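You operate a simulated robot arm through the tools that you are given. There is no shell and no other tool. Be economical: measure what you need, move in short steps, check, and stop when the job is done.

Carry out the task below with a simulated two-armed robot. There is one attempt and no reset: what you move stays moved.

TASK
Pick up the brown-labelled core with the largest size on its label from the lane along the fence with one hand, pass it to the other hand and put it on the filter bench top.

Only the result counts: the job must be done as asked and must still hold three seconds after the hand-in. Knocking over, shifting, dropping, spilling or breaking anything else fails it.

THE ROBOT
Two 7-joint arms with two-finger grippers on one trunk, on a base that drives. Base frame: it is fixed to the floor where the robot stands at the start and does not move with it; the origin is under the middle of the robot, x ahead of it, y to its left, z up. Readings come in cm, degrees, newtons and seconds.
The left shoulder is at the start at [16.3, 21.6, 98.9], the right one opposite. With the tool pointing down near the work surface each hand reaches from about 10 to 90 cm from the robot's upright axis, wherever it stands, measured 20 degrees to its own side. Places, roughly: filter bench top (29x20 cm) [106, -254, 80]. Payload 3.18 kg a hand.
The tool frame of a hand sits at the grasp point between the pads (the TCP): z along the fingers, y along the line on which they close. The tips reach 3 cm beyond it. The gripper opens to 14.4 cm. The gripper's body begins 10.3 cm behind the TCP.
Orientation is that of the tool frame in the base frame, as [roll, pitch, yaw] about the fixed x, y, z axes, in that order (R = Rz(yaw) Ry(pitch) Rx(roll)). With the fingers straight down and closing along the base's y, the tool's x points along the base's -x, its y along +y and its z along -z.

THE INTERFACE
- The arms move only by the tool arm_command. It takes "left_commands", "right_commands" or both (then of equal length, played together; a hand with none holds still); each is a list of rows, each a list of 7 numbers: the turn, a rotation vector about the base's x, y, z in degrees, then the shift along the base's x, y, z in m, then the opening in per cent of the stroke, from 0 (shut) to 100 (fully open). In form: [[ax, ay, az, dx, dy, dz, claw], ...]. A call has 1 to 20 rows; each row shifts and turns the commanded pose from where the row before left it. Each row takes 0.2 s and may step no farther than 5 cm and 8.6 degrees from the row before; otherwise, or with a gripper value out of range, the whole call is refused. A pose out of reach is approached as far as the arm can. The call stops where the force on the tool passes 40 N (or 10 N more than at its start, if that is more) or the arm is blocked; 0.2 s more then pass. The fingers move at their own pace and stop on an object; they squeeze with about 21 N. The grip force told is the motor's: it shows also when the fingers shut on nothing. Time passes only in rows, and 0.2 s behind the last, so rows that do not move let the fingers close. The reply holds the time, the measured pose of the TCP, the force on the tool along the base axes, the opening and the grip force, in the units named above and with some noise, with the torque about the TCP (base axes, N m) and any sound that the robot's microphone picked up, and new pictures: "views" is both (left out), scene, wrist or none (wrist: the cameras of the hands that moved).
- Cameras (640 x 400 px; columns grow to the right, rows downward): "scene" is now at [31.77, -0.08, 121.22]; the picture's right is [0.05, -1.00, 0.00], its down [-0.15, -0.01, -0.99] and it looks along [0.99, 0.05, -0.15] (base axes); focal length 214 px, centre (320, 200). "left" rides on the left gripper at [7.6, -1.6, -14.3] in its tool frame; the picture's right is [0.21, 0.98, 0.00], its down [-0.84, 0.18, -0.51] and it looks along [-0.50, 0.11, 0.86] (tool axes); focal length 218 px, centre (320, 200). "right" rides on the right gripper at [7.6, 1.6, -14.3] in its tool frame; the picture's right is [-0.21, 0.98, 0.00], its down [-0.84, -0.18, -0.51] and it looks along [-0.50, -0.11, 0.86] (tool axes); focal length 218 px, centre (320, 200). There is no depth. A picture from a camera that has moved, and an enlarged one, comes with that camera's place and axes in the base frame and with its lens. The place of the scene camera against the robot may be out by one fixed shift of up to 1.2 cm in any direction.
- move_column(by): slides the trunk up (or, below 0, down) by that many cm; the arms and the scene camera ride with it, the base frame stays. It gives what a move gives, with no picture.
- steer(legs): drives the robot by 1 to 6 legs, each [ahead, left, turn to the left] in cm, cm and degrees, along the robot's own axes; the way and the turn of a leg run together, so that a leg with both is an arc; at most 150 cm and 180 degrees a leg. The arms and the cameras ride along, it lands a little off, and it stops where it bumps. It gives what a move gives, and a new picture of the scene camera.
- turn_head(pan, tilt): turns the head with the scene camera to pan (to the left, within 80 degrees either way) and tilt (down, from -29 to 69), counted from straight ahead of the robot. It gives what a move gives, and a new picture of the scene camera.
- zoom(camera, box): a new picture of the part [left, top, right, bottom] of that camera's present view, enlarged. It takes no simulated time.
- sign_off(): hands the job in; it is judged then, once.

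Go step by step. Nothing tells you exact positions but the pictures and the camera data: compare them with the known pose of the tool, close in by small moves and look again before you grip or let go. The budget is 120 turns and 260 pictures, counting those below and the enlarged ones. Unless the task says otherwise, let go and move clear before handing in, and close with one line.

The tools are called after "Emit:" as name(argument=value, ...) on one line, values as JSON. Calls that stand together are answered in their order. arm_command: Moves the arms, as the interface text tells. Its arguments: {"type":"object","properties":{"left_commands":{"type":"array","items":{"type":"array","items":{"type":"number"}}},"right_commands":{"type":"array","items":{"type":"array","items":{"type":"number"}}},"views":{"type":"string","enum":["both","scene","wrist","none"]}},"required":[]} The other tools are called the same way: move_column (by) slides the trunk up or down; steer (legs) drives the base; turn_head (pan, tilt) turns the head that bears the scene camera; zoom (camera, box) takes an enlarged picture of a part of a camera's view; sign_off () hands the job in.

At the start:

```text
time: 0.0
left_ee_pos: [35.9, 21.3, 111.87]
left_ee_rot: [-180.0, -0.1, -179.9]
left_force: [0.0, 0.2, 0.0]
left_moment: [-0.01, -0.02, 0.0]
left_finger_gap: 14.42
left_grasp_force: 0.0
right_ee_pos: [41.76, -8.84, 107.05]
right_ee_rot: [-179.7, 0.4, 179.3]
right_force: [104.1, 1.6, -50.9]
right_moment: [-1.1, 11.14, -1.76]
right_finger_gap: 14.42
right_grasp_force: 0.0
trunk travel left (down, up): [-8.0, 29.0]
robot x, y, heading: [-0.04, -0.04, 0.3]
head pan, tilt: [45.7, 38.7]
```

scene: 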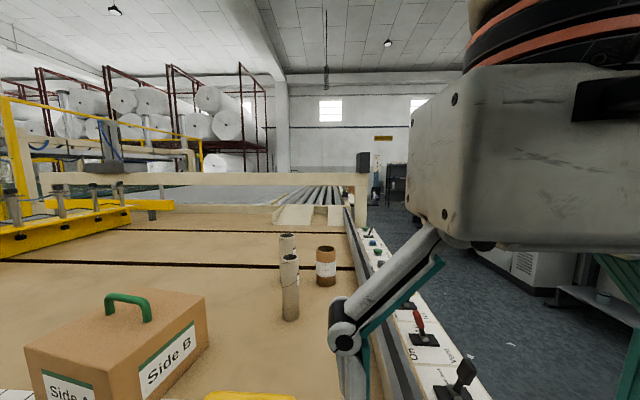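
right: 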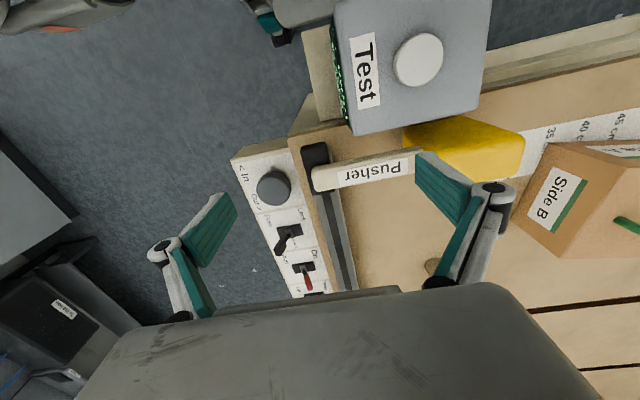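
left: 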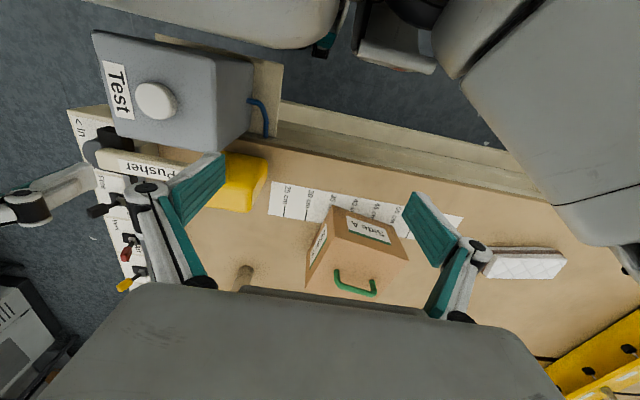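

I see a large table with a "lane" along a fence holding several cores. The readings look odd: the head says pan 45.7 and the right hand shows 104 N of force. I'll check both before moving by turning the head and zooming in on the cores.

Emit:
zoom(camera="scene", box=[240, 200, 400, 340])

Emit:
turn_head(pan=0, tilt=30)

```text
2.86 times, centred on (320, 270) of scene
camera zoom: at [31.77, -0.08, 121.22], right [0.05, -1.0, 0.0], down [-0.15, -0.01, -0.99], along [0.99, 0.05, -0.15], focal length 613 px, centre (320, 0)
```

zoom: 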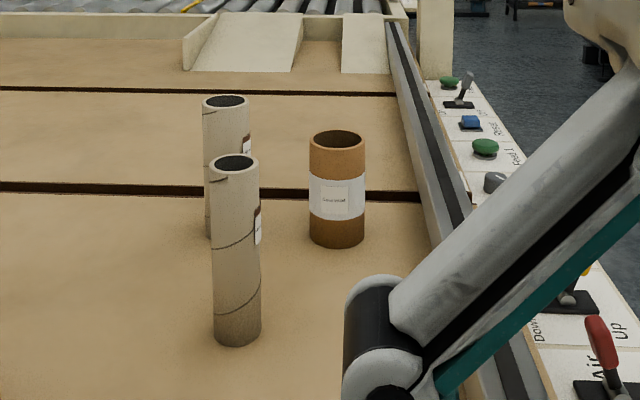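

```text
time: 1.1
left_ee_pos: [36.1, 21.4, 112.07]
left_ee_rot: [179.9, 0.0, -180.0]
left_force: [0.1, 0.0, 0.9]
left_moment: [0.01, 0.0, -0.02]
left_finger_gap: 14.38
left_grasp_force: 0.2
right_ee_pos: [42.46, -8.98, 106.7]
right_ee_rot: [-179.5, 0.6, 179.1]
right_force: [67.5, -39.3, -61.3]
right_moment: [5.18, 4.13, 3.03]
right_finger_gap: 14.41
right_grasp_force: 0.1
trunk travel left (down, up): [-8.0, 29.0]
robot x, y, heading: [-0.11, -0.3, -0.1]
head pan, tilt: [0.0, 30.0]
camera scene: at [31.82, -0.74, 119.34], right [-0.02, -1.0, 0.0], down [-0.35, 0.01, -0.94], along [0.94, -0.02, -0.35], focal length 214 px, centre (320, 200)
```

scene: 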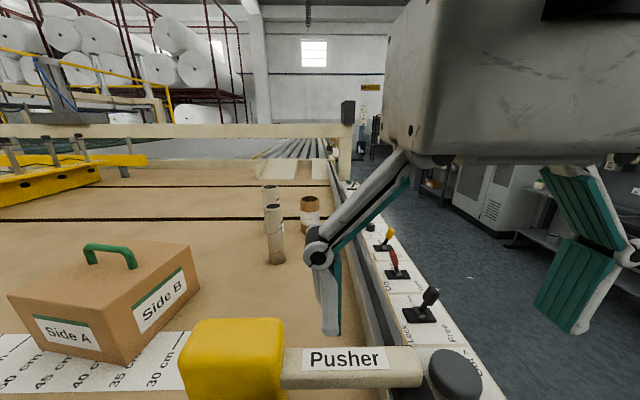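

The right gripper sits directly beside the head and is under load, so it is probably touching the head. I'll ease it away, to the right and forward, and see whether the force drops.

Emit:
arm_command(right_commands=[[0, 0, 0, 0.02, -0.02, 0, 100], [0, 0, 0, 0.02, -0.03, 0, 100], [0, 0, 0, 0.01, -0.04, 0, 100], [0, 0, 0, 0, -0.04, 0, 100], [0, 0, 0, 0, -0.04, 0, 100], [0, 0, 0, 0, 0, 0, 100]], views="both")

```text
time: 2.5
left_ee_pos: [36.05, 21.41, 111.95]
left_ee_rot: [-179.8, -0.1, 180.0]
left_force: [-0.3, -0.1, -0.4]
left_moment: [-0.03, 0.02, -0.01]
left_finger_gap: 14.4
left_grasp_force: 0.1
right_ee_pos: [46.83, -26.14, 106.91]
right_ee_rot: [-179.6, 0.4, 179.4]
right_force: [0.0, 0.7, 0.5]
right_moment: [0.01, -0.05, 0.05]
right_finger_gap: 14.39
right_grasp_force: 0.2
trunk travel left (down, up): [-8.0, 29.0]
robot x, y, heading: [-0.14, 0.09, 0.0]
head pan, tilt: [0.0, 30.0]
camera scene: at [31.55, -0.51, 117.77], right [0.0, -1.0, 0.0], down [-0.5, 0.0, -0.87], along [0.87, 0.0, -0.5], focal length 214 px, centre (320, 200)
camera right: at [39.24, -24.27, 121.21], right [0.22, 0.98, 0.0], down [0.84, -0.19, 0.51], along [0.5, -0.12, -0.86], focal length 218 px, centre (320, 200)
```

scene: 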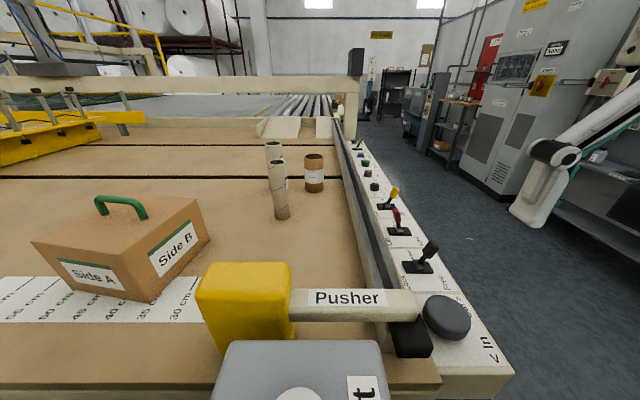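
right: 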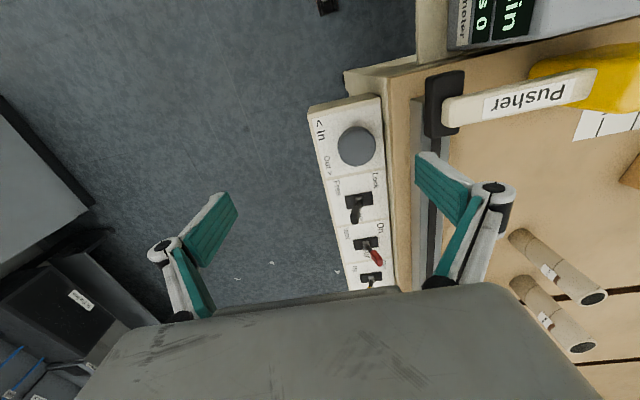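

The force is gone and the head now follows its commands, so the two had been in contact. Next I'll read the core labels and look around the rest of the scene.

Emit:
zoom(camera="scene", box=[250, 130, 350, 230])

Emit:
zoom(camera="right", box=[480, 210, 640, 370])

Emit:
turn_head(pan=40, tilt=25)

Emit:
turn_head(pan=-65, tilt=15)

Emit:
turn_head(pan=0, tilt=60)

```text
4.00 times, centred on (300, 180) of scene
camera zoom: at [31.55, -0.51, 117.77], right [0.0, -1.0, 0.0], down [-0.5, 0.0, -0.87], along [0.87, 0.0, -0.5], focal length 858 px, centre (400, 280)
```

zoom: 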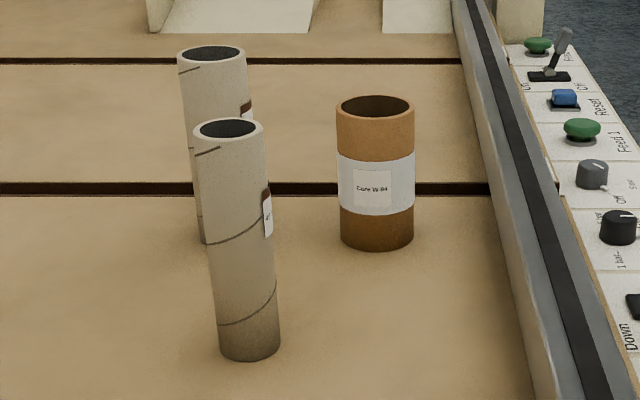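

```text
2.50 times, centred on (560, 290) of right
camera zoom: at [39.24, -24.27, 121.21], right [0.22, 0.98, 0.0], down [0.84, -0.19, 0.51], along [0.5, -0.12, -0.86], focal length 546 px, centre (-280, -25)
```

zoom: 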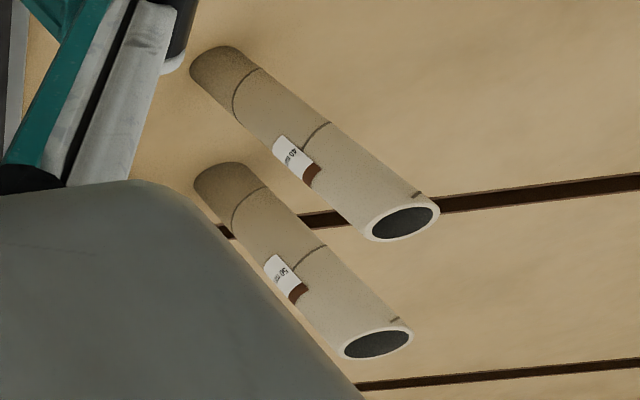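

```text
time: 3.6
left_ee_pos: [35.99, 21.34, 112.02]
left_ee_rot: [-180.0, 0.0, -180.0]
left_force: [-0.4, 0.5, 0.0]
left_moment: [-0.01, -0.04, -0.02]
left_finger_gap: 14.41
left_grasp_force: 0.0
right_ee_pos: [46.91, -26.17, 106.94]
right_ee_rot: [-179.6, 0.5, 179.4]
right_force: [0.7, 0.5, 0.4]
right_moment: [-0.03, 0.02, 0.0]
right_finger_gap: 14.4
right_grasp_force: 0.1
trunk travel left (down, up): [-8.0, 29.0]
robot x, y, heading: [0.08, 0.34, 0.1]
head pan, tilt: [40.0, 25.0]
camera scene: at [29.57, 5.35, 118.57], right [0.64, -0.77, 0.0], down [-0.32, -0.27, -0.91], along [0.69, 0.58, -0.42], focal length 214 px, centre (320, 200)
```

scene: 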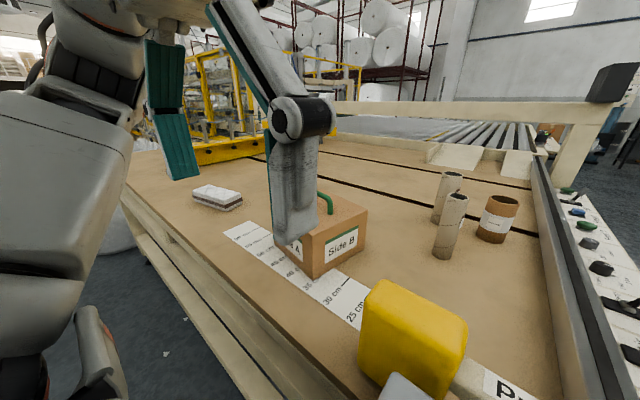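

```text
time: 5.4
left_ee_pos: [36.15, 21.24, 111.91]
left_ee_rot: [180.0, 0.0, 180.0]
left_force: [0.2, -0.3, 0.3]
left_moment: [-0.01, 0.01, -0.02]
left_finger_gap: 14.41
left_grasp_force: 0.0
right_ee_pos: [46.94, -26.26, 106.98]
right_ee_rot: [-179.7, 0.4, 179.3]
right_force: [0.5, 0.0, 0.9]
right_moment: [0.01, -0.02, 0.01]
right_finger_gap: 14.38
right_grasp_force: 0.1
trunk travel left (down, up): [-8.0, 29.0]
robot x, y, heading: [0.06, 0.02, -0.0]
head pan, tilt: [-65.0, 15.0]
camera scene: at [26.45, -9.03, 120.19], right [-0.91, -0.42, 0.0], down [-0.11, 0.23, -0.97], along [0.41, -0.88, -0.26], focal length 214 px, centre (320, 200)
```

scene: 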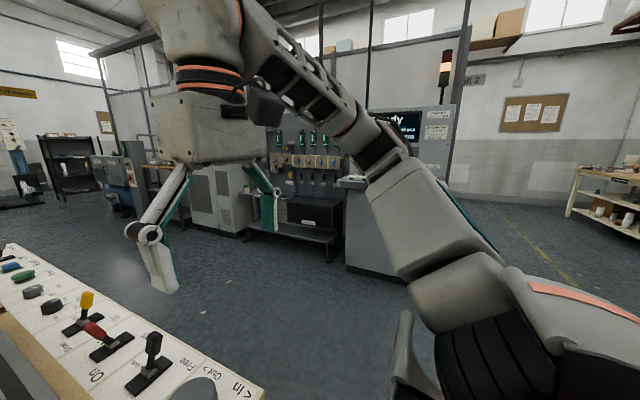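

```text
time: 6.8
left_ee_pos: [36.09, 21.2, 112.11]
left_ee_rot: [-179.9, 0.0, 179.9]
left_force: [1.1, 0.1, -0.6]
left_moment: [0.0, -0.02, -0.02]
left_finger_gap: 14.41
left_grasp_force: 0.1
right_ee_pos: [46.87, -26.16, 106.85]
right_ee_rot: [-179.6, 0.4, 179.4]
right_force: [-0.2, -0.1, -0.2]
right_moment: [0.0, 0.01, -0.02]
right_finger_gap: 14.39
right_grasp_force: 0.1
trunk travel left (down, up): [-8.0, 29.0]
robot x, y, heading: [0.12, -0.41, -0.2]
head pan, tilt: [0.0, 60.0]
camera scene: at [29.17, -0.58, 113.57], right [0.0, -1.0, 0.0], down [-0.87, 0.0, -0.5], along [0.5, 0.0, -0.87], focal length 214 px, centre (320, 200)
```

scene: 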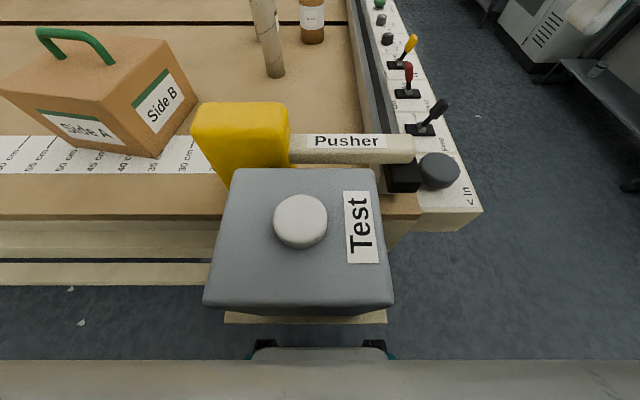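

The two thin grey cores carry brown-banded labels reading 40 and 50. The wide brown core has a white label. They stand about 20–30 cm inside the right-hand fence, so I'll drive to the aisle on the right and approach from there, which is also on the way to the filter bench.

Emit:
steer(legs=[[-5, -40, 0], [0, -42, 0]])

Emit:
turn_head(pan=0, tilt=25)

```text
time: 14.6
left_ee_pos: [30.81, -60.69, 112.0]
left_ee_rot: [-179.9, 0.0, 179.3]
left_force: [-0.5, -0.7, 0.4]
left_moment: [0.01, -0.03, 0.0]
left_finger_gap: 14.4
left_grasp_force: 0.1
right_ee_pos: [41.06, -108.24, 106.99]
right_ee_rot: [-179.8, 0.4, 178.6]
right_force: [-0.2, -0.2, 0.8]
right_moment: [0.01, 0.02, 0.02]
right_finger_gap: 14.41
right_grasp_force: 0.0
trunk travel left (down, up): [-8.0, 29.0]
robot x, y, heading: [-5.32, -81.78, -0.6]
head pan, tilt: [0.0, 60.0]
camera scene: at [23.63, -82.4, 113.56], right [-0.01, -1.0, 0.0], down [-0.87, 0.01, -0.5], along [0.5, -0.01, -0.87], focal length 214 px, centre (320, 200)
```

scene: 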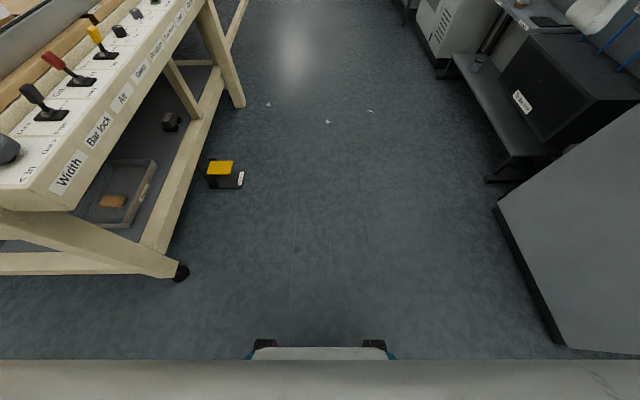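

```text
time: 15.6
left_ee_pos: [30.86, -60.56, 112.01]
left_ee_rot: [-180.0, 0.0, 179.3]
left_force: [-0.7, -0.4, 0.8]
left_moment: [0.01, 0.0, -0.01]
left_finger_gap: 14.41
left_grasp_force: 0.1
right_ee_pos: [40.94, -108.19, 106.88]
right_ee_rot: [-179.8, 0.3, 178.5]
right_force: [-0.4, -0.5, 1.1]
right_moment: [-0.01, 0.0, 0.01]
right_finger_gap: 14.41
right_grasp_force: 0.1
trunk travel left (down, up): [-8.0, 29.0]
robot x, y, heading: [-5.34, -81.56, -0.6]
head pan, tilt: [0.0, 25.0]
camera scene: at [26.18, -82.42, 118.56], right [-0.01, -1.0, 0.0], down [-0.42, 0.01, -0.91], along [0.91, -0.01, -0.42], focal length 214 px, centre (320, 200)
```

scene: 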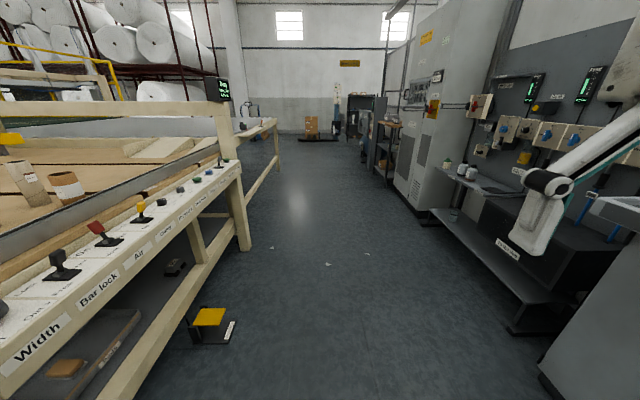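

The aisle is clear, apart from a yellow foot pedal on the floor near (110, -17) that I need to avoid. I'll drive ahead beside the cores and turn to face the table, keeping my distance for now.

Emit:
steer(legs=[[108, 0, 0], [0, 0, 90]])

Emit:
turn_head(pan=0, tilt=35)

```text
time: 25.2
left_ee_pos: [84.92, -48.11, 111.92]
left_ee_rot: [-180.0, 0.0, -91.7]
left_force: [0.7, 0.0, -0.8]
left_moment: [0.03, 0.01, 0.01]
left_finger_gap: 14.41
left_grasp_force: 0.1
right_ee_pos: [132.57, -38.82, 106.94]
right_ee_rot: [-179.7, 0.4, -92.5]
right_force: [-0.3, -0.1, 0.2]
right_moment: [0.0, 0.02, 0.01]
right_finger_gap: 14.38
right_grasp_force: 0.1
trunk travel left (down, up): [-8.0, 29.0]
robot x, y, heading: [105.25, -85.03, 88.2]
head pan, tilt: [0.0, 25.0]
camera scene: at [106.44, -54.11, 118.57], right [1.0, -0.03, 0.0], down [-0.01, -0.42, -0.91], along [0.03, 0.91, -0.42], focal length 214 px, centre (320, 200)
```

scene: 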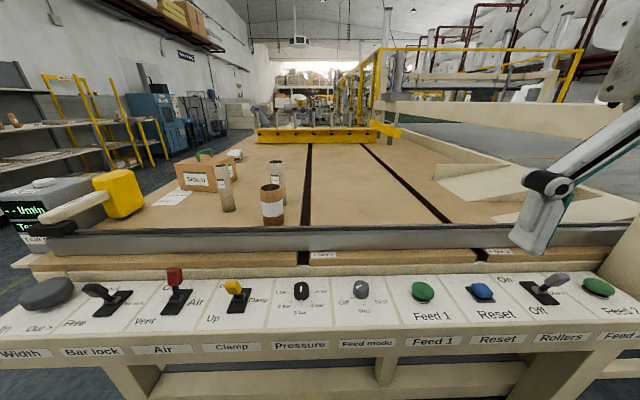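

```text
time: 25.9
left_ee_pos: [84.81, -48.13, 111.95]
left_ee_rot: [-180.0, -0.1, -91.7]
left_force: [0.5, 0.5, 0.4]
left_moment: [0.01, 0.02, 0.0]
left_finger_gap: 14.39
left_grasp_force: 0.0
right_ee_pos: [132.77, -38.69, 106.88]
right_ee_rot: [-179.8, 0.4, -92.4]
right_force: [0.0, 0.2, 0.5]
right_moment: [-0.01, -0.03, -0.04]
right_finger_gap: 14.41
right_grasp_force: 0.1
trunk travel left (down, up): [-8.0, 29.0]
robot x, y, heading: [105.1, -84.51, 88.5]
head pan, tilt: [0.0, 35.0]
camera scene: at [106.44, -54.52, 117.0], right [1.0, -0.03, 0.0], down [-0.02, -0.57, -0.82], along [0.02, 0.82, -0.57], focal length 214 px, centre (320, 200)
```

scene: 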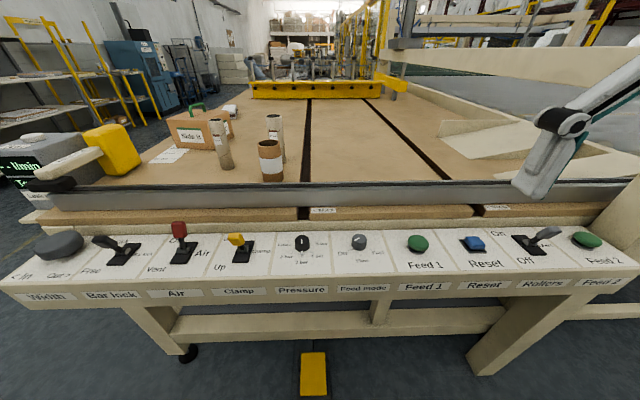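

All three cores are visible from here; I'll zoom in to read the labels.

Emit:
zoom(camera="scene", box=[200, 105, 296, 185])

Emit:
zoom(camera="scene", box=[160, 90, 352, 210])

```text
5.00 times, centred on (248, 145) of scene
camera zoom: at [106.44, -54.52, 117.0], right [1.0, -0.03, 0.0], down [-0.02, -0.57, -0.82], along [0.02, 0.82, -0.57], focal length 1072 px, centre (680, 475)
```

zoom: 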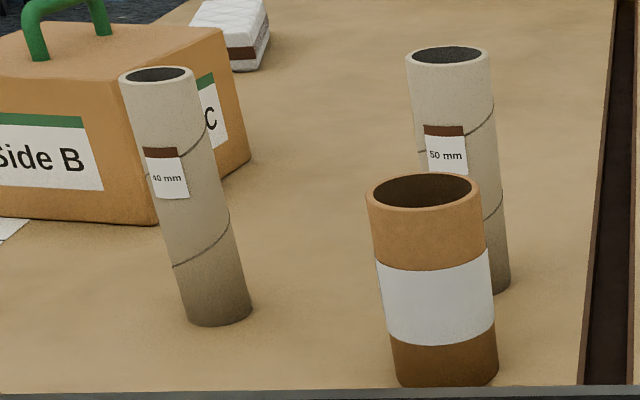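

```text
3.33 times, centred on (256, 150) of scene
camera zoom: at [106.44, -54.52, 117.0], right [1.0, -0.03, 0.0], down [-0.02, -0.57, -0.82], along [0.02, 0.82, -0.57], focal length 715 px, centre (533, 367)
```

zoom: 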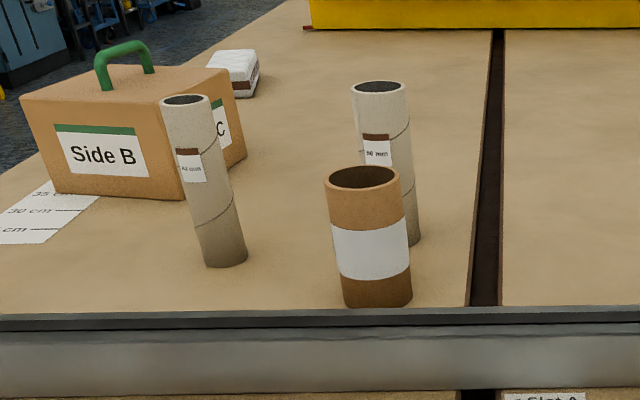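

The target is the grey core labelled 50 mm. Triangulating puts its base at about (94.8, 14.2), with the table at z≈85 and the core top at about 100.7. I'll drive closer so the left arm can reach it comfortably.

Emit:
steer(legs=[[19, -5, 1.5]])

Emit:
zoom(camera="left", box=[0, 0, 640, 400])

```text
time: 27.5
left_ee_pos: [89.47, -29.43, 112.01]
left_ee_rot: [180.0, -0.1, -90.5]
left_force: [0.3, 0.4, -0.8]
left_moment: [-0.01, 0.05, -0.02]
left_finger_gap: 14.42
left_grasp_force: 0.2
right_ee_pos: [137.01, -18.87, 106.93]
right_ee_rot: [-179.6, 0.4, -91.1]
right_force: [0.3, -0.1, -0.9]
right_moment: [-0.02, 0.01, -0.01]
right_finger_gap: 14.36
right_grasp_force: 0.1
trunk travel left (down, up): [-8.0, 29.0]
robot x, y, heading: [110.2, -65.74, 89.6]
head pan, tilt: [0.0, 35.0]
camera scene: at [111.12, -35.32, 117.0], right [1.0, -0.01, 0.0], down [0.0, -0.57, -0.82], along [0.01, 0.82, -0.57], focal length 214 px, centre (320, 200)
```

scene: 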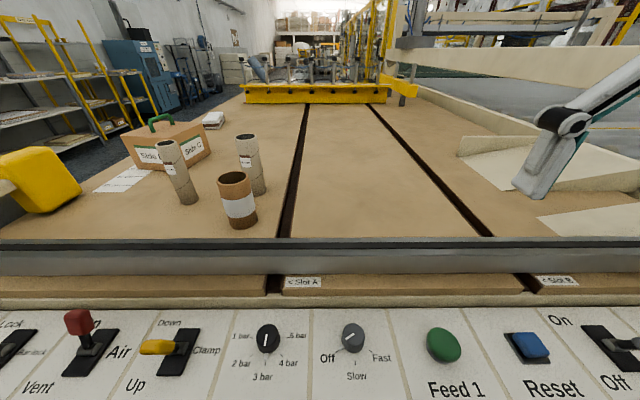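

```text
1.00 times, centred on (320, 200) of left (not enlarged: the box is as wide or as high as the picture)
camera zoom: at [90.94, -37.26, 126.36], right [-0.98, -0.2, 0.0], down [-0.17, 0.84, 0.51], along [-0.1, 0.5, -0.86], focal length 218 px, centre (320, 200)
```

zoom: 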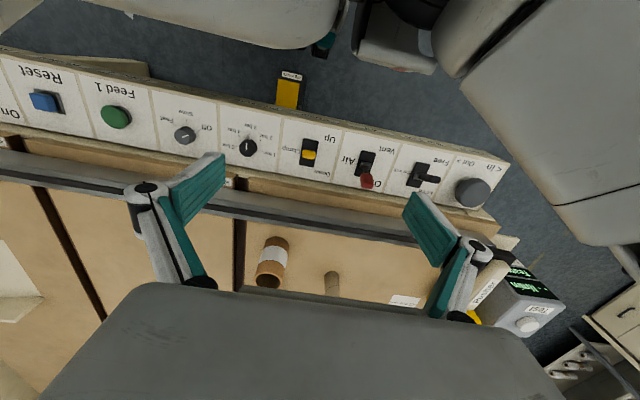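

Now I'm closer and will refine the target position with an enlarged view.

Emit:
zoom(camera="scene", box=[156, 120, 316, 220])

```text
4.00 times, centred on (236, 170) of scene
camera zoom: at [111.12, -35.32, 117.0], right [1.0, -0.01, 0.0], down [0.0, -0.57, -0.82], along [0.01, 0.82, -0.57], focal length 858 px, centre (656, 320)
```

zoom: 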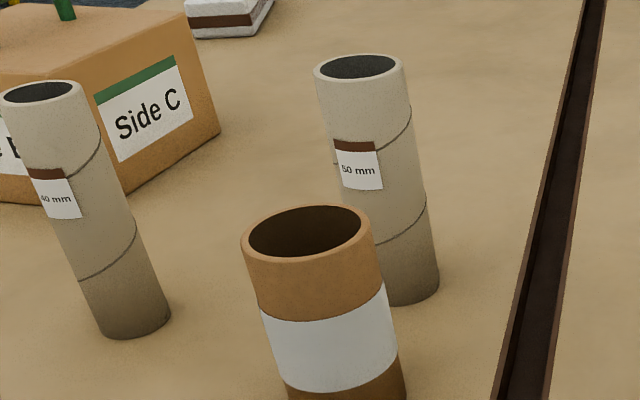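

The left core's label is ambiguous, either 40 or 60, so I'll zoom in further before picking.

Emit:
zoom(camera="scene", box=[160, 158, 184, 178])

Emit:
zoom(camera="scene", box=[236, 150, 260, 170])

```text
16.00 times, centred on (172, 168) of scene
camera zoom: at [111.12, -35.32, 117.0], right [1.0, -0.01, 0.0], down [0.0, -0.57, -0.82], along [0.01, 0.82, -0.57], focal length 3432 px, centre (2688, 712)
```

zoom: 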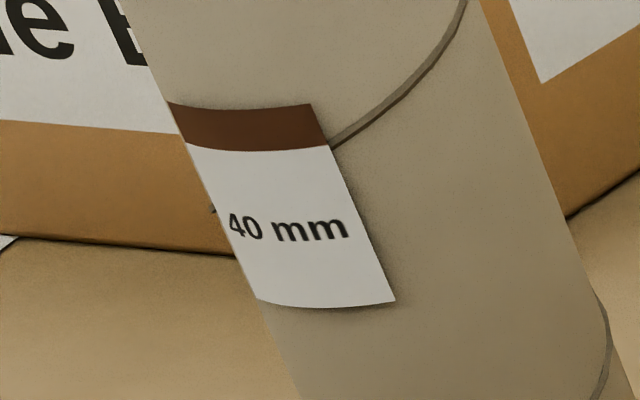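

```text
16.00 times, centred on (248, 160) of scene
camera zoom: at [111.12, -35.32, 117.0], right [1.0, -0.01, 0.0], down [0.0, -0.57, -0.82], along [0.01, 0.82, -0.57], focal length 3432 px, centre (1472, 840)
```

zoom: 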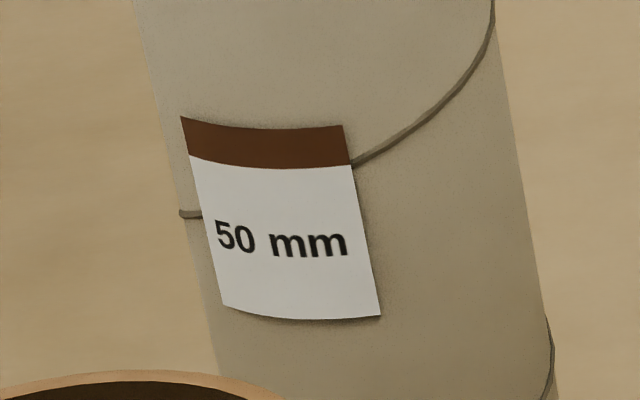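

The labels are confirmed: 40 and 50. I'll bring the left hand, still high, over the 50 mm core and check with the wrist camera.

Emit:
arm_command(left_commands=[[0, 0, 0, 0.005, 0.0435, 0, 100], [0, 0, 0, 0.005, 0.0435, 0, 100], [0, 0, 0, 0.005, 0.0435, 0, 95], [0, 0, 0, 0.005, 0.0435, 0, 90], [0, 0, 0, 0.005, 0.0435, 0, 85], [0, 0, 0, 0.005, 0.0435, 0, 80], [0, 0, 0, 0.005, 0.0435, 0, 80], [0, 0, 0, 0.005, 0.0435, 0, 80], [0, 0, 0, 0.005, 0.0435, 0, 80], [0, 0, 0, 0.005, 0.0435, 0, 80], [0, 0, 0, 0, 0, 0, 80]], views="both")

```text
time: 29.9
left_ee_pos: [94.94, -1.52, 106.68]
left_ee_rot: [-179.6, 0.8, -89.6]
left_force: [0.4, -0.2, 0.4]
left_moment: [-0.01, 0.02, -0.04]
left_finger_gap: 11.5
left_grasp_force: 0.1
left hand out of reach, approached as far as the arm can: row 4, 5, 6, 7, 8, 9, 10
right_ee_pos: [136.94, -18.92, 106.9]
right_ee_rot: [-179.7, 0.4, -91.2]
right_force: [0.3, 0.8, 0.6]
right_moment: [0.0, -0.02, -0.01]
right_finger_gap: 14.43
right_grasp_force: 0.2
trunk travel left (down, up): [-8.0, 29.0]
robot x, y, heading: [110.68, -65.51, 89.7]
head pan, tilt: [0.0, 35.0]
camera scene: at [111.09, -35.33, 116.98], right [1.0, -0.01, 0.0], down [0.0, -0.57, -0.82], along [0.01, 0.82, -0.57], focal length 214 px, centre (320, 200)
camera left: at [96.42, -9.59, 120.91], right [-0.98, -0.21, -0.01], down [-0.19, 0.83, 0.52], along [-0.1, 0.51, -0.86], focal length 218 px, centre (320, 200)
```

scene: 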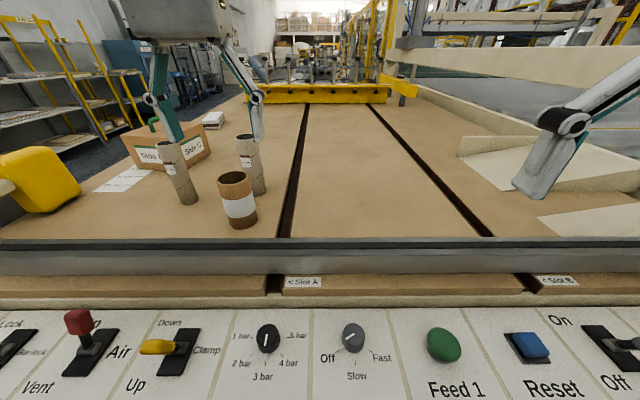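
left: 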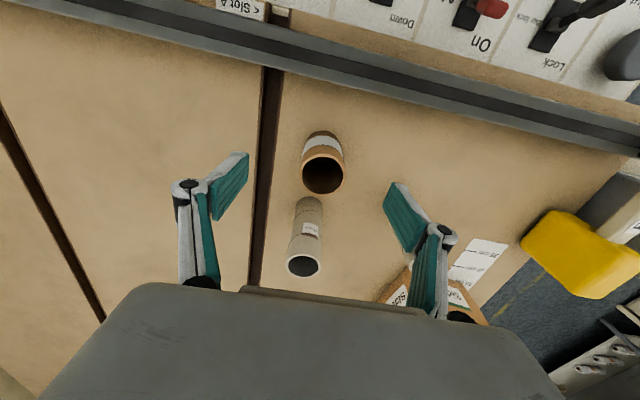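

The arm ran out of reach at this height. The wrist camera puts the core at about (94.0, 12.7). I'll raise the trunk so the shoulder is level with the wrist, which gives more forward reach, and drive a little closer.

Emit:
move_column(by=18)

Emit:
steer(legs=[[6, 0, 0]])

```text
time: 31.9
left_ee_pos: [94.77, -22.29, 148.8]
left_ee_rot: [-179.3, 31.3, -89.5]
left_force: [0.0, 0.9, -0.9]
left_moment: [-0.04, 0.01, -0.04]
left_finger_gap: 11.53
left_grasp_force: 0.1
right_ee_pos: [137.05, -18.87, 124.8]
right_ee_rot: [-180.0, 0.5, -91.6]
right_force: [-0.2, 1.0, -0.2]
right_moment: [-0.05, -0.02, -0.01]
right_finger_gap: 14.41
right_grasp_force: 0.1
trunk travel left (down, up): [-26.0, 11.0]
robot x, y, heading: [110.45, -65.52, 89.5]
head pan, tilt: [0.0, 35.0]
```

```text
time: 32.9
left_ee_pos: [94.82, -15.93, 148.68]
left_ee_rot: [-179.1, 31.2, -89.5]
left_force: [0.5, 1.1, -0.9]
left_moment: [-0.09, 0.02, 0.03]
left_finger_gap: 11.53
left_grasp_force: 0.1
right_ee_pos: [137.09, -12.57, 124.8]
right_ee_rot: [-180.0, 0.4, -91.6]
right_force: [0.4, 0.7, -0.6]
right_moment: [-0.14, -0.02, 0.02]
right_finger_gap: 14.41
right_grasp_force: 0.1
trunk travel left (down, up): [-26.0, 11.0]
robot x, y, heading: [110.58, -59.73, 89.6]
head pan, tilt: [0.0, 35.0]
camera scene: at [111.04, -45.34, 137.42], right [1.0, -0.01, 0.0], down [0.0, -0.58, -0.82], along [0.01, 0.82, -0.58], focal length 214 px, centre (320, 200)
```

scene: 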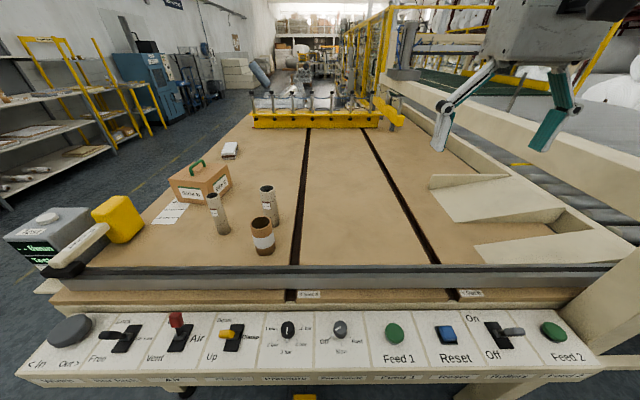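

The trunk rose, but the left arm settled in an odd pose (31° pitch, z 148) because its target was still out of reach. I'll make a small move to see which pose its commands build on.

Emit:
arm_command(left_commands=[[0, 0, 0, 0, 0, -0.03, 80], [0, 0, 0, 0, 0, -0.03, 80], [0, 0, 0, 0, 0, 0, 80]], views="none")

```text
time: 33.6
left_ee_pos: [94.84, -16.56, 143.11]
left_ee_rot: [-179.2, 31.4, -89.5]
left_force: [-0.1, -1.0, 0.7]
left_moment: [-0.01, 0.0, 0.0]
left_finger_gap: 11.52
left_grasp_force: 0.1
right_ee_pos: [137.2, -12.98, 124.97]
right_ee_rot: [180.0, 0.7, -91.5]
right_force: [0.2, -0.3, -0.4]
right_moment: [0.03, -0.02, 0.05]
right_finger_gap: 14.38
right_grasp_force: 0.0
trunk travel left (down, up): [-26.0, 11.0]
robot x, y, heading: [110.6, -59.72, 89.5]
head pan, tilt: [0.0, 35.0]
```

Commands build on the measured pose. The fingers now lean about 31° forward, which helps reach and still closes along x, so I'll keep that lean and go above the core.

Emit:
arm_command(left_commands=[[0, 0, 0, -0.001, 0.029, -0.035, 80], [0, 0, 0, -0.001, 0.029, -0.035, 80], [0, 0, 0, -0.001, 0.029, -0.035, 80], [0, 0, 0, -0.001, 0.029, -0.035, 80], [0, 0, 0, -0.001, 0.029, -0.035, 80], [0, 0, 0, -0.001, 0.029, -0.035, 80], [0, 0, 0, -0.001, 0.029, -0.035, 80], [0, 0, 0, -0.001, 0.029, -0.035, 80], [0, 0, 0, 0, 0.029, -0.035, 80], [0, 0, 0, 0, 0.029, -0.035, 80], [0, 0, 0, 0, 0, 0, 80]], views="both")

```text
time: 36.0
left_ee_pos: [93.86, 12.77, 107.75]
left_ee_rot: [-179.2, 31.3, -89.6]
left_force: [0.3, -0.9, -0.1]
left_moment: [0.01, -0.01, -0.01]
left_finger_gap: 11.54
left_grasp_force: 0.1
right_ee_pos: [137.17, -13.09, 125.06]
right_ee_rot: [179.9, 0.6, -91.6]
right_force: [-0.1, 0.2, 0.3]
right_moment: [0.04, -0.01, 0.03]
right_finger_gap: 14.38
right_grasp_force: 0.0
trunk travel left (down, up): [-26.0, 11.0]
robot x, y, heading: [110.56, -59.57, 89.4]
head pan, tilt: [0.0, 35.0]
camera scene: at [111.05, -45.81, 137.5], right [1.0, -0.01, 0.0], down [0.0, -0.57, -0.82], along [0.01, 0.82, -0.57], focal length 214 px, centre (320, 200)
camera left: at [95.4, -1.53, 116.05], right [-0.98, -0.18, -0.12], down [-0.19, 0.45, 0.87], along [-0.1, 0.87, -0.48], focal length 218 px, centre (320, 200)
```

scene: 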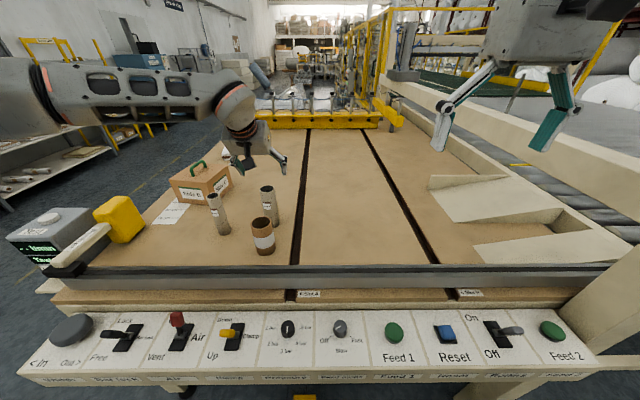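
left: 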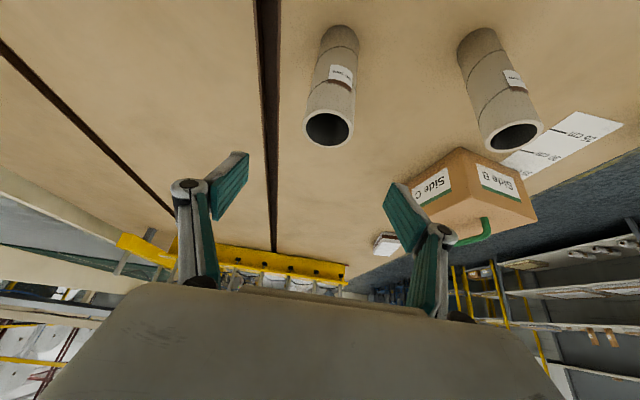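

The wrist camera confirms the core at (93.9, 12.9), centred between the fingers. I'll descend around its upper part.

Emit:
arm_command(left_commands=[[0, 0, 0, 0, 0, -0.03, 80], [0, 0, 0, 0, 0, -0.03, 80], [0, 0, 0, 0, 0, -0.03, 80], [0, 0, 0, 0, 0, -0.02, 80], [0, 0, 0, 0, 0, 0, 80]], views="both")

```text
time: 37.2
left_ee_pos: [94.09, 12.66, 96.72]
left_ee_rot: [-179.2, 31.4, -89.6]
left_force: [0.0, -0.1, 0.4]
left_moment: [-0.03, 0.0, 0.0]
left_finger_gap: 11.5
left_grasp_force: 0.1
right_ee_pos: [137.25, -13.15, 124.96]
right_ee_rot: [-180.0, 0.5, -91.6]
right_force: [0.1, -0.1, 0.6]
right_moment: [-0.03, 0.0, -0.04]
right_finger_gap: 14.42
right_grasp_force: 0.1
trunk travel left (down, up): [-26.0, 11.0]
robot x, y, heading: [110.75, -59.77, 89.4]
head pan, tilt: [0.0, 35.0]
camera scene: at [111.05, -45.72, 137.48], right [1.0, -0.01, 0.0], down [0.0, -0.57, -0.82], along [0.01, 0.82, -0.57], focal length 214 px, centre (320, 200)
camera left: at [95.5, -1.38, 105.01], right [-0.98, -0.18, -0.12], down [-0.19, 0.46, 0.87], along [-0.1, 0.87, -0.48], focal length 218 px, centre (320, 200)
```

scene: 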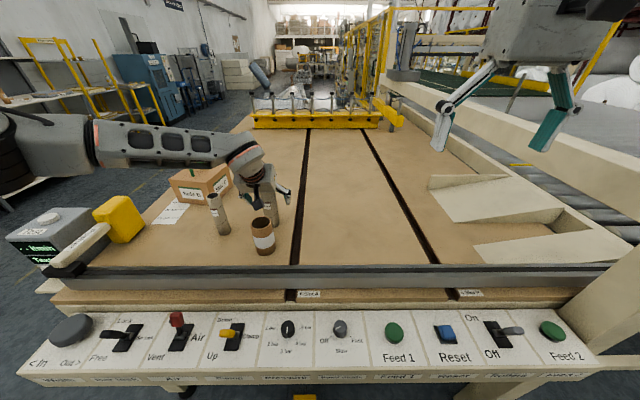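
left: 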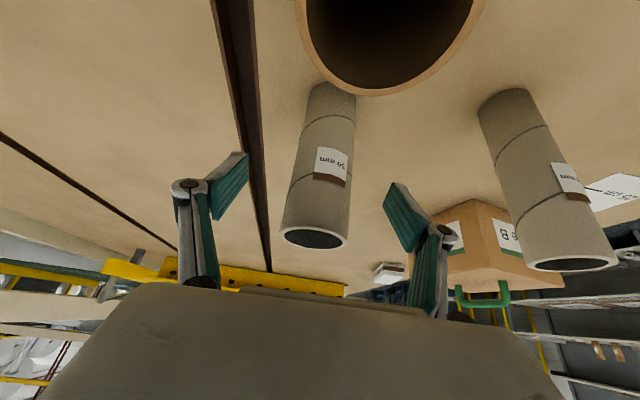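

The core sits between the fingers, so I'll close the gripper.

Emit:
arm_command(left_commands=[[0, 0, 0, 0, 0, 0, 45], [0, 0, 0, 0, 0, 0, 30], [0, 0, 0, 0, 0, 0, 15], [0, 0, 0, 0, 0, 0, 0], [0, 0, 0, 0, 0, 0, 0]], views="wrist")

```text
time: 38.5
left_ee_pos: [93.98, 12.81, 96.58]
left_ee_rot: [-179.2, 31.2, -89.6]
left_force: [-0.6, -0.8, 0.7]
left_moment: [-0.01, 0.02, 0.0]
left_finger_gap: 4.85
left_grasp_force: 21.0
right_ee_pos: [137.15, -12.93, 125.0]
right_ee_rot: [-179.9, 0.5, -91.6]
right_force: [-0.2, -0.4, -0.5]
right_moment: [0.0, -0.02, 0.0]
right_finger_gap: 14.4
right_grasp_force: 0.1
trunk travel left (down, up): [-26.0, 11.0]
robot x, y, heading: [110.35, -59.42, 89.4]
head pan, tilt: [0.0, 35.0]
camera left: at [95.49, -1.37, 105.02], right [-0.98, -0.18, -0.12], down [-0.19, 0.46, 0.87], along [-0.1, 0.87, -0.48], focal length 218 px, centre (320, 200)
```

left: 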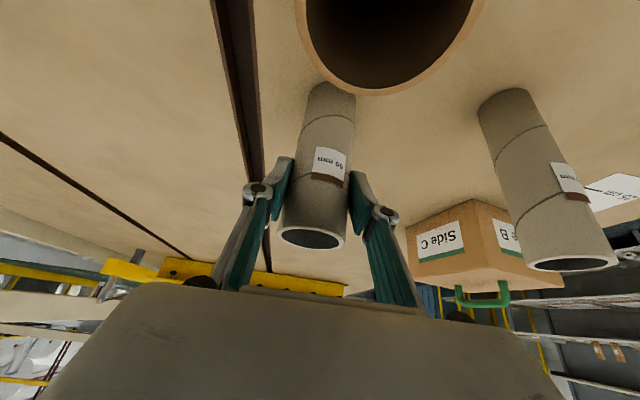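

The grip holds at a 4.85 cm gap. I'll lift straight up.

Emit:
arm_command(left_commands=[[0, 0, 0, 0, 0, 0.01, 0], [0, 0, 0, 0, 0, 0.02, 0], [0, 0, 0, 0, 0, 0.03, 0], [0, 0, 0, 0, 0, 0.03, 0], [0, 0, 0, 0, 0, 0.03, 0], [0, 0, 0, 0, 0, 0.03, 0], [0, 0, 0, 0, 0, 0.03, 0], [0, 0, 0, 0, -0.01, 0.03, 0], [0, 0, 0, 0, -0.02, 0.03, 0], [0, 0, 0, 0, -0.02, 0.03, 0], [0, 0, 0, 0, 0, 0, 0]], views="both")

```text
time: 40.9
left_ee_pos: [93.96, 7.92, 123.76]
left_ee_rot: [-179.1, 31.4, -89.7]
left_force: [-0.2, -0.2, -0.9]
left_moment: [-0.01, -0.01, -0.04]
left_finger_gap: 4.85
left_grasp_force: 20.4
right_ee_pos: [137.03, -12.82, 124.85]
right_ee_rot: [-180.0, 0.6, -91.5]
right_force: [-0.2, 0.7, 0.5]
right_moment: [-0.04, 0.01, -0.02]
right_finger_gap: 14.4
right_grasp_force: 0.0
trunk travel left (down, up): [-26.0, 11.0]
robot x, y, heading: [110.76, -59.78, 89.6]
head pan, tilt: [0.0, 35.0]
camera scene: at [111.04, -45.62, 137.45], right [1.0, -0.01, 0.0], down [0.0, -0.57, -0.82], along [0.01, 0.82, -0.57], focal length 214 px, centre (320, 200)
camera left: at [95.41, -6.27, 132.03], right [-0.98, -0.18, -0.12], down [-0.19, 0.46, 0.87], along [-0.1, 0.87, -0.48], focal length 218 px, centre (320, 200)
```

scene: 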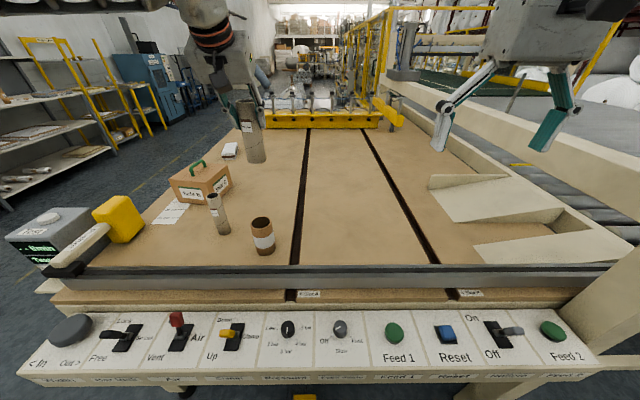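
left: 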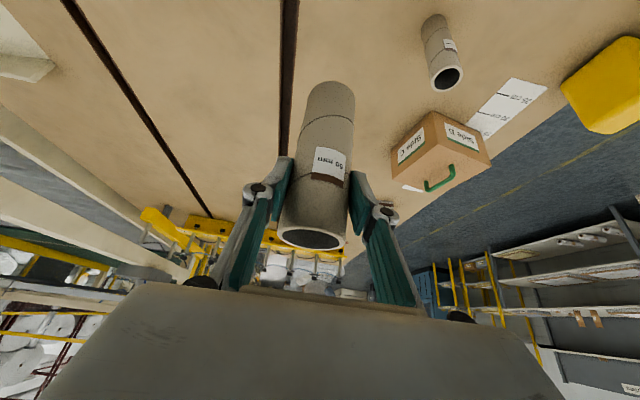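

The 50 mm core is in hand and nothing else moved. I'll pull the hand in, back away from the table, then turn toward the filter bench to see it.

Emit:
arm_command(left_commands=[[0, 0, 0, 0, -0.03, 0.01, 0], [0, 0, 0, 0, -0.03, 0.01, 0], [0, 0, 0, 0, -0.03, 0.01, 0], [0, 0, 0, 0, -0.03, 0, 0], [0, 0, 0, 0, -0.03, 0, 0], [0, 0, 0, 0, -0.03, 0, 0], [0, 0, 0, 0, 0, 0, 0]], views="none")

Emit:
steer(legs=[[-35, 0, 0]])

Emit:
turn_head(pan=-80, tilt=20)

```text
time: 42.5
left_ee_pos: [93.98, -10.1, 127.03]
left_ee_rot: [-179.2, 31.3, -89.5]
left_force: [-1.1, -0.5, -0.6]
left_moment: [-0.02, 0.01, 0.01]
left_finger_gap: 4.87
left_grasp_force: 20.7
right_ee_pos: [137.18, -12.93, 124.89]
right_ee_rot: [-180.0, 0.4, -91.5]
right_force: [0.1, -0.8, -0.6]
right_moment: [0.02, 0.0, -0.01]
right_finger_gap: 14.39
right_grasp_force: 0.0
trunk travel left (down, up): [-26.0, 11.0]
robot x, y, heading: [110.28, -59.72, 89.3]
head pan, tilt: [0.0, 35.0]
```

```text
time: 44.7
left_ee_pos: [93.94, -44.26, 127.03]
left_ee_rot: [-179.2, 31.5, -90.0]
left_force: [-0.7, -0.1, -0.3]
left_moment: [0.01, -0.01, -0.02]
left_finger_gap: 4.89
left_grasp_force: 21.3
right_ee_pos: [137.01, -47.62, 124.98]
right_ee_rot: [-180.0, 0.5, -92.0]
right_force: [0.6, -0.4, 0.3]
right_moment: [0.01, 0.02, 0.02]
right_finger_gap: 14.38
right_grasp_force: 0.1
trunk travel left (down, up): [-26.0, 11.0]
robot x, y, heading: [110.03, -94.0, 89.0]
head pan, tilt: [0.0, 35.0]
camera scene: at [110.74, -80.19, 137.47], right [1.0, -0.02, 0.0], down [-0.01, -0.57, -0.82], along [0.01, 0.82, -0.57], focal length 214 px, centre (320, 200)
```

scene: 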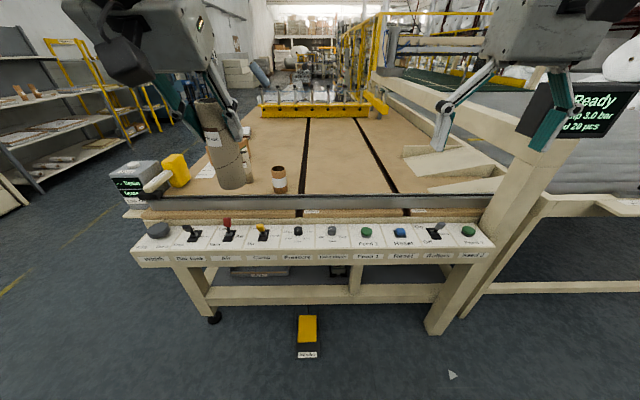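

```text
time: 46.2
left_ee_pos: [93.92, -44.36, 127.0]
left_ee_rot: [-179.2, 31.3, -90.0]
left_force: [-0.3, 0.4, -0.6]
left_moment: [0.02, -0.01, 0.02]
left_finger_gap: 4.86
left_grasp_force: 21.3
right_ee_pos: [137.15, -47.64, 124.88]
right_ee_rot: [179.9, 0.5, -92.0]
right_force: [0.2, 0.8, 0.1]
right_moment: [0.0, -0.01, 0.01]
right_finger_gap: 14.41
right_grasp_force: 0.1
trunk travel left (down, up): [-26.0, 11.0]
robot x, y, heading: [110.22, -93.76, 89.1]
head pan, tilt: [-80.0, 20.0]
camera scene: at [119.8, -87.46, 139.86], right [0.16, -0.99, 0.0], down [-0.34, -0.05, -0.94], along [0.93, 0.15, -0.34], focal length 214 px, centre (320, 200)
```

scene: 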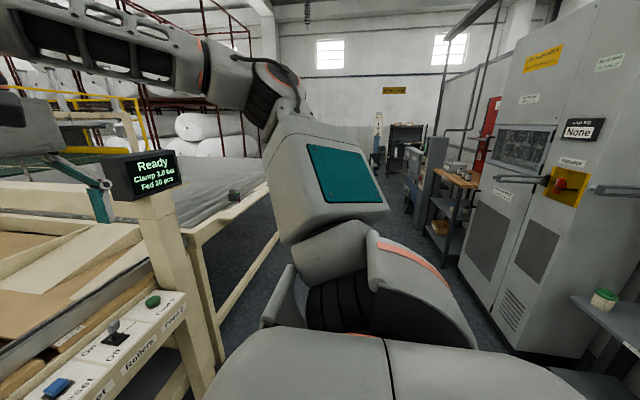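

I'm clear of the table. I'll turn the robot right by 180° to face the filter bench side.

Emit:
steer(legs=[[0, 0, -90], [0, 0, -90]])

Emit:
turn_head(pan=0, tilt=25)

```text
time: 54.4
left_ee_pos: [124.76, -144.32, 127.18]
left_ee_rot: [-179.2, 31.3, 88.3]
left_force: [0.0, 0.4, -1.1]
left_moment: [0.0, -0.03, 0.0]
left_finger_gap: 4.83
left_grasp_force: 21.0
right_ee_pos: [81.68, -139.73, 125.0]
right_ee_rot: [180.0, 0.5, 86.2]
right_force: [-0.4, 0.1, 0.4]
right_moment: [0.02, -0.01, 0.01]
right_finger_gap: 14.39
right_grasp_force: 0.0
trunk travel left (down, up): [-26.0, 11.0]
robot x, y, heading: [109.87, -94.11, -92.6]
head pan, tilt: [-80.0, 20.0]
camera scene: at [101.02, -101.55, 139.86], right [-0.13, 0.99, 0.0], down [0.34, 0.04, -0.94], along [-0.93, -0.12, -0.34], focal length 214 px, centre (320, 200)
```

scene: 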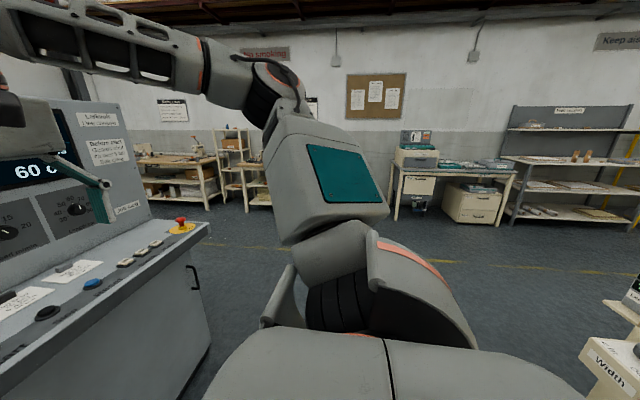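

```text
time: 55.9
left_ee_pos: [124.78, -144.37, 126.95]
left_ee_rot: [-179.2, 31.3, 88.3]
left_force: [0.9, -0.2, -0.3]
left_moment: [0.0, 0.01, 0.0]
left_finger_gap: 4.87
left_grasp_force: 20.8
right_ee_pos: [81.7, -139.75, 124.94]
right_ee_rot: [180.0, 0.6, 86.3]
right_force: [-0.2, 0.1, -0.1]
right_moment: [0.04, -0.01, 0.0]
right_finger_gap: 14.39
right_grasp_force: 0.0
trunk travel left (down, up): [-26.0, 11.0]
robot x, y, heading: [109.83, -94.03, -92.3]
head pan, tilt: [0.0, 25.0]
camera scene: at [109.84, -109.56, 139.05], right [-1.0, 0.05, 0.0], down [0.02, 0.42, -0.91], along [-0.04, -0.91, -0.42], focal length 214 px, centre (320, 200)
```

scene: 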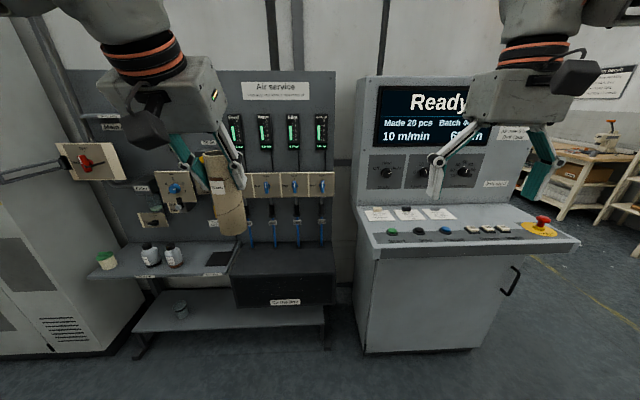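

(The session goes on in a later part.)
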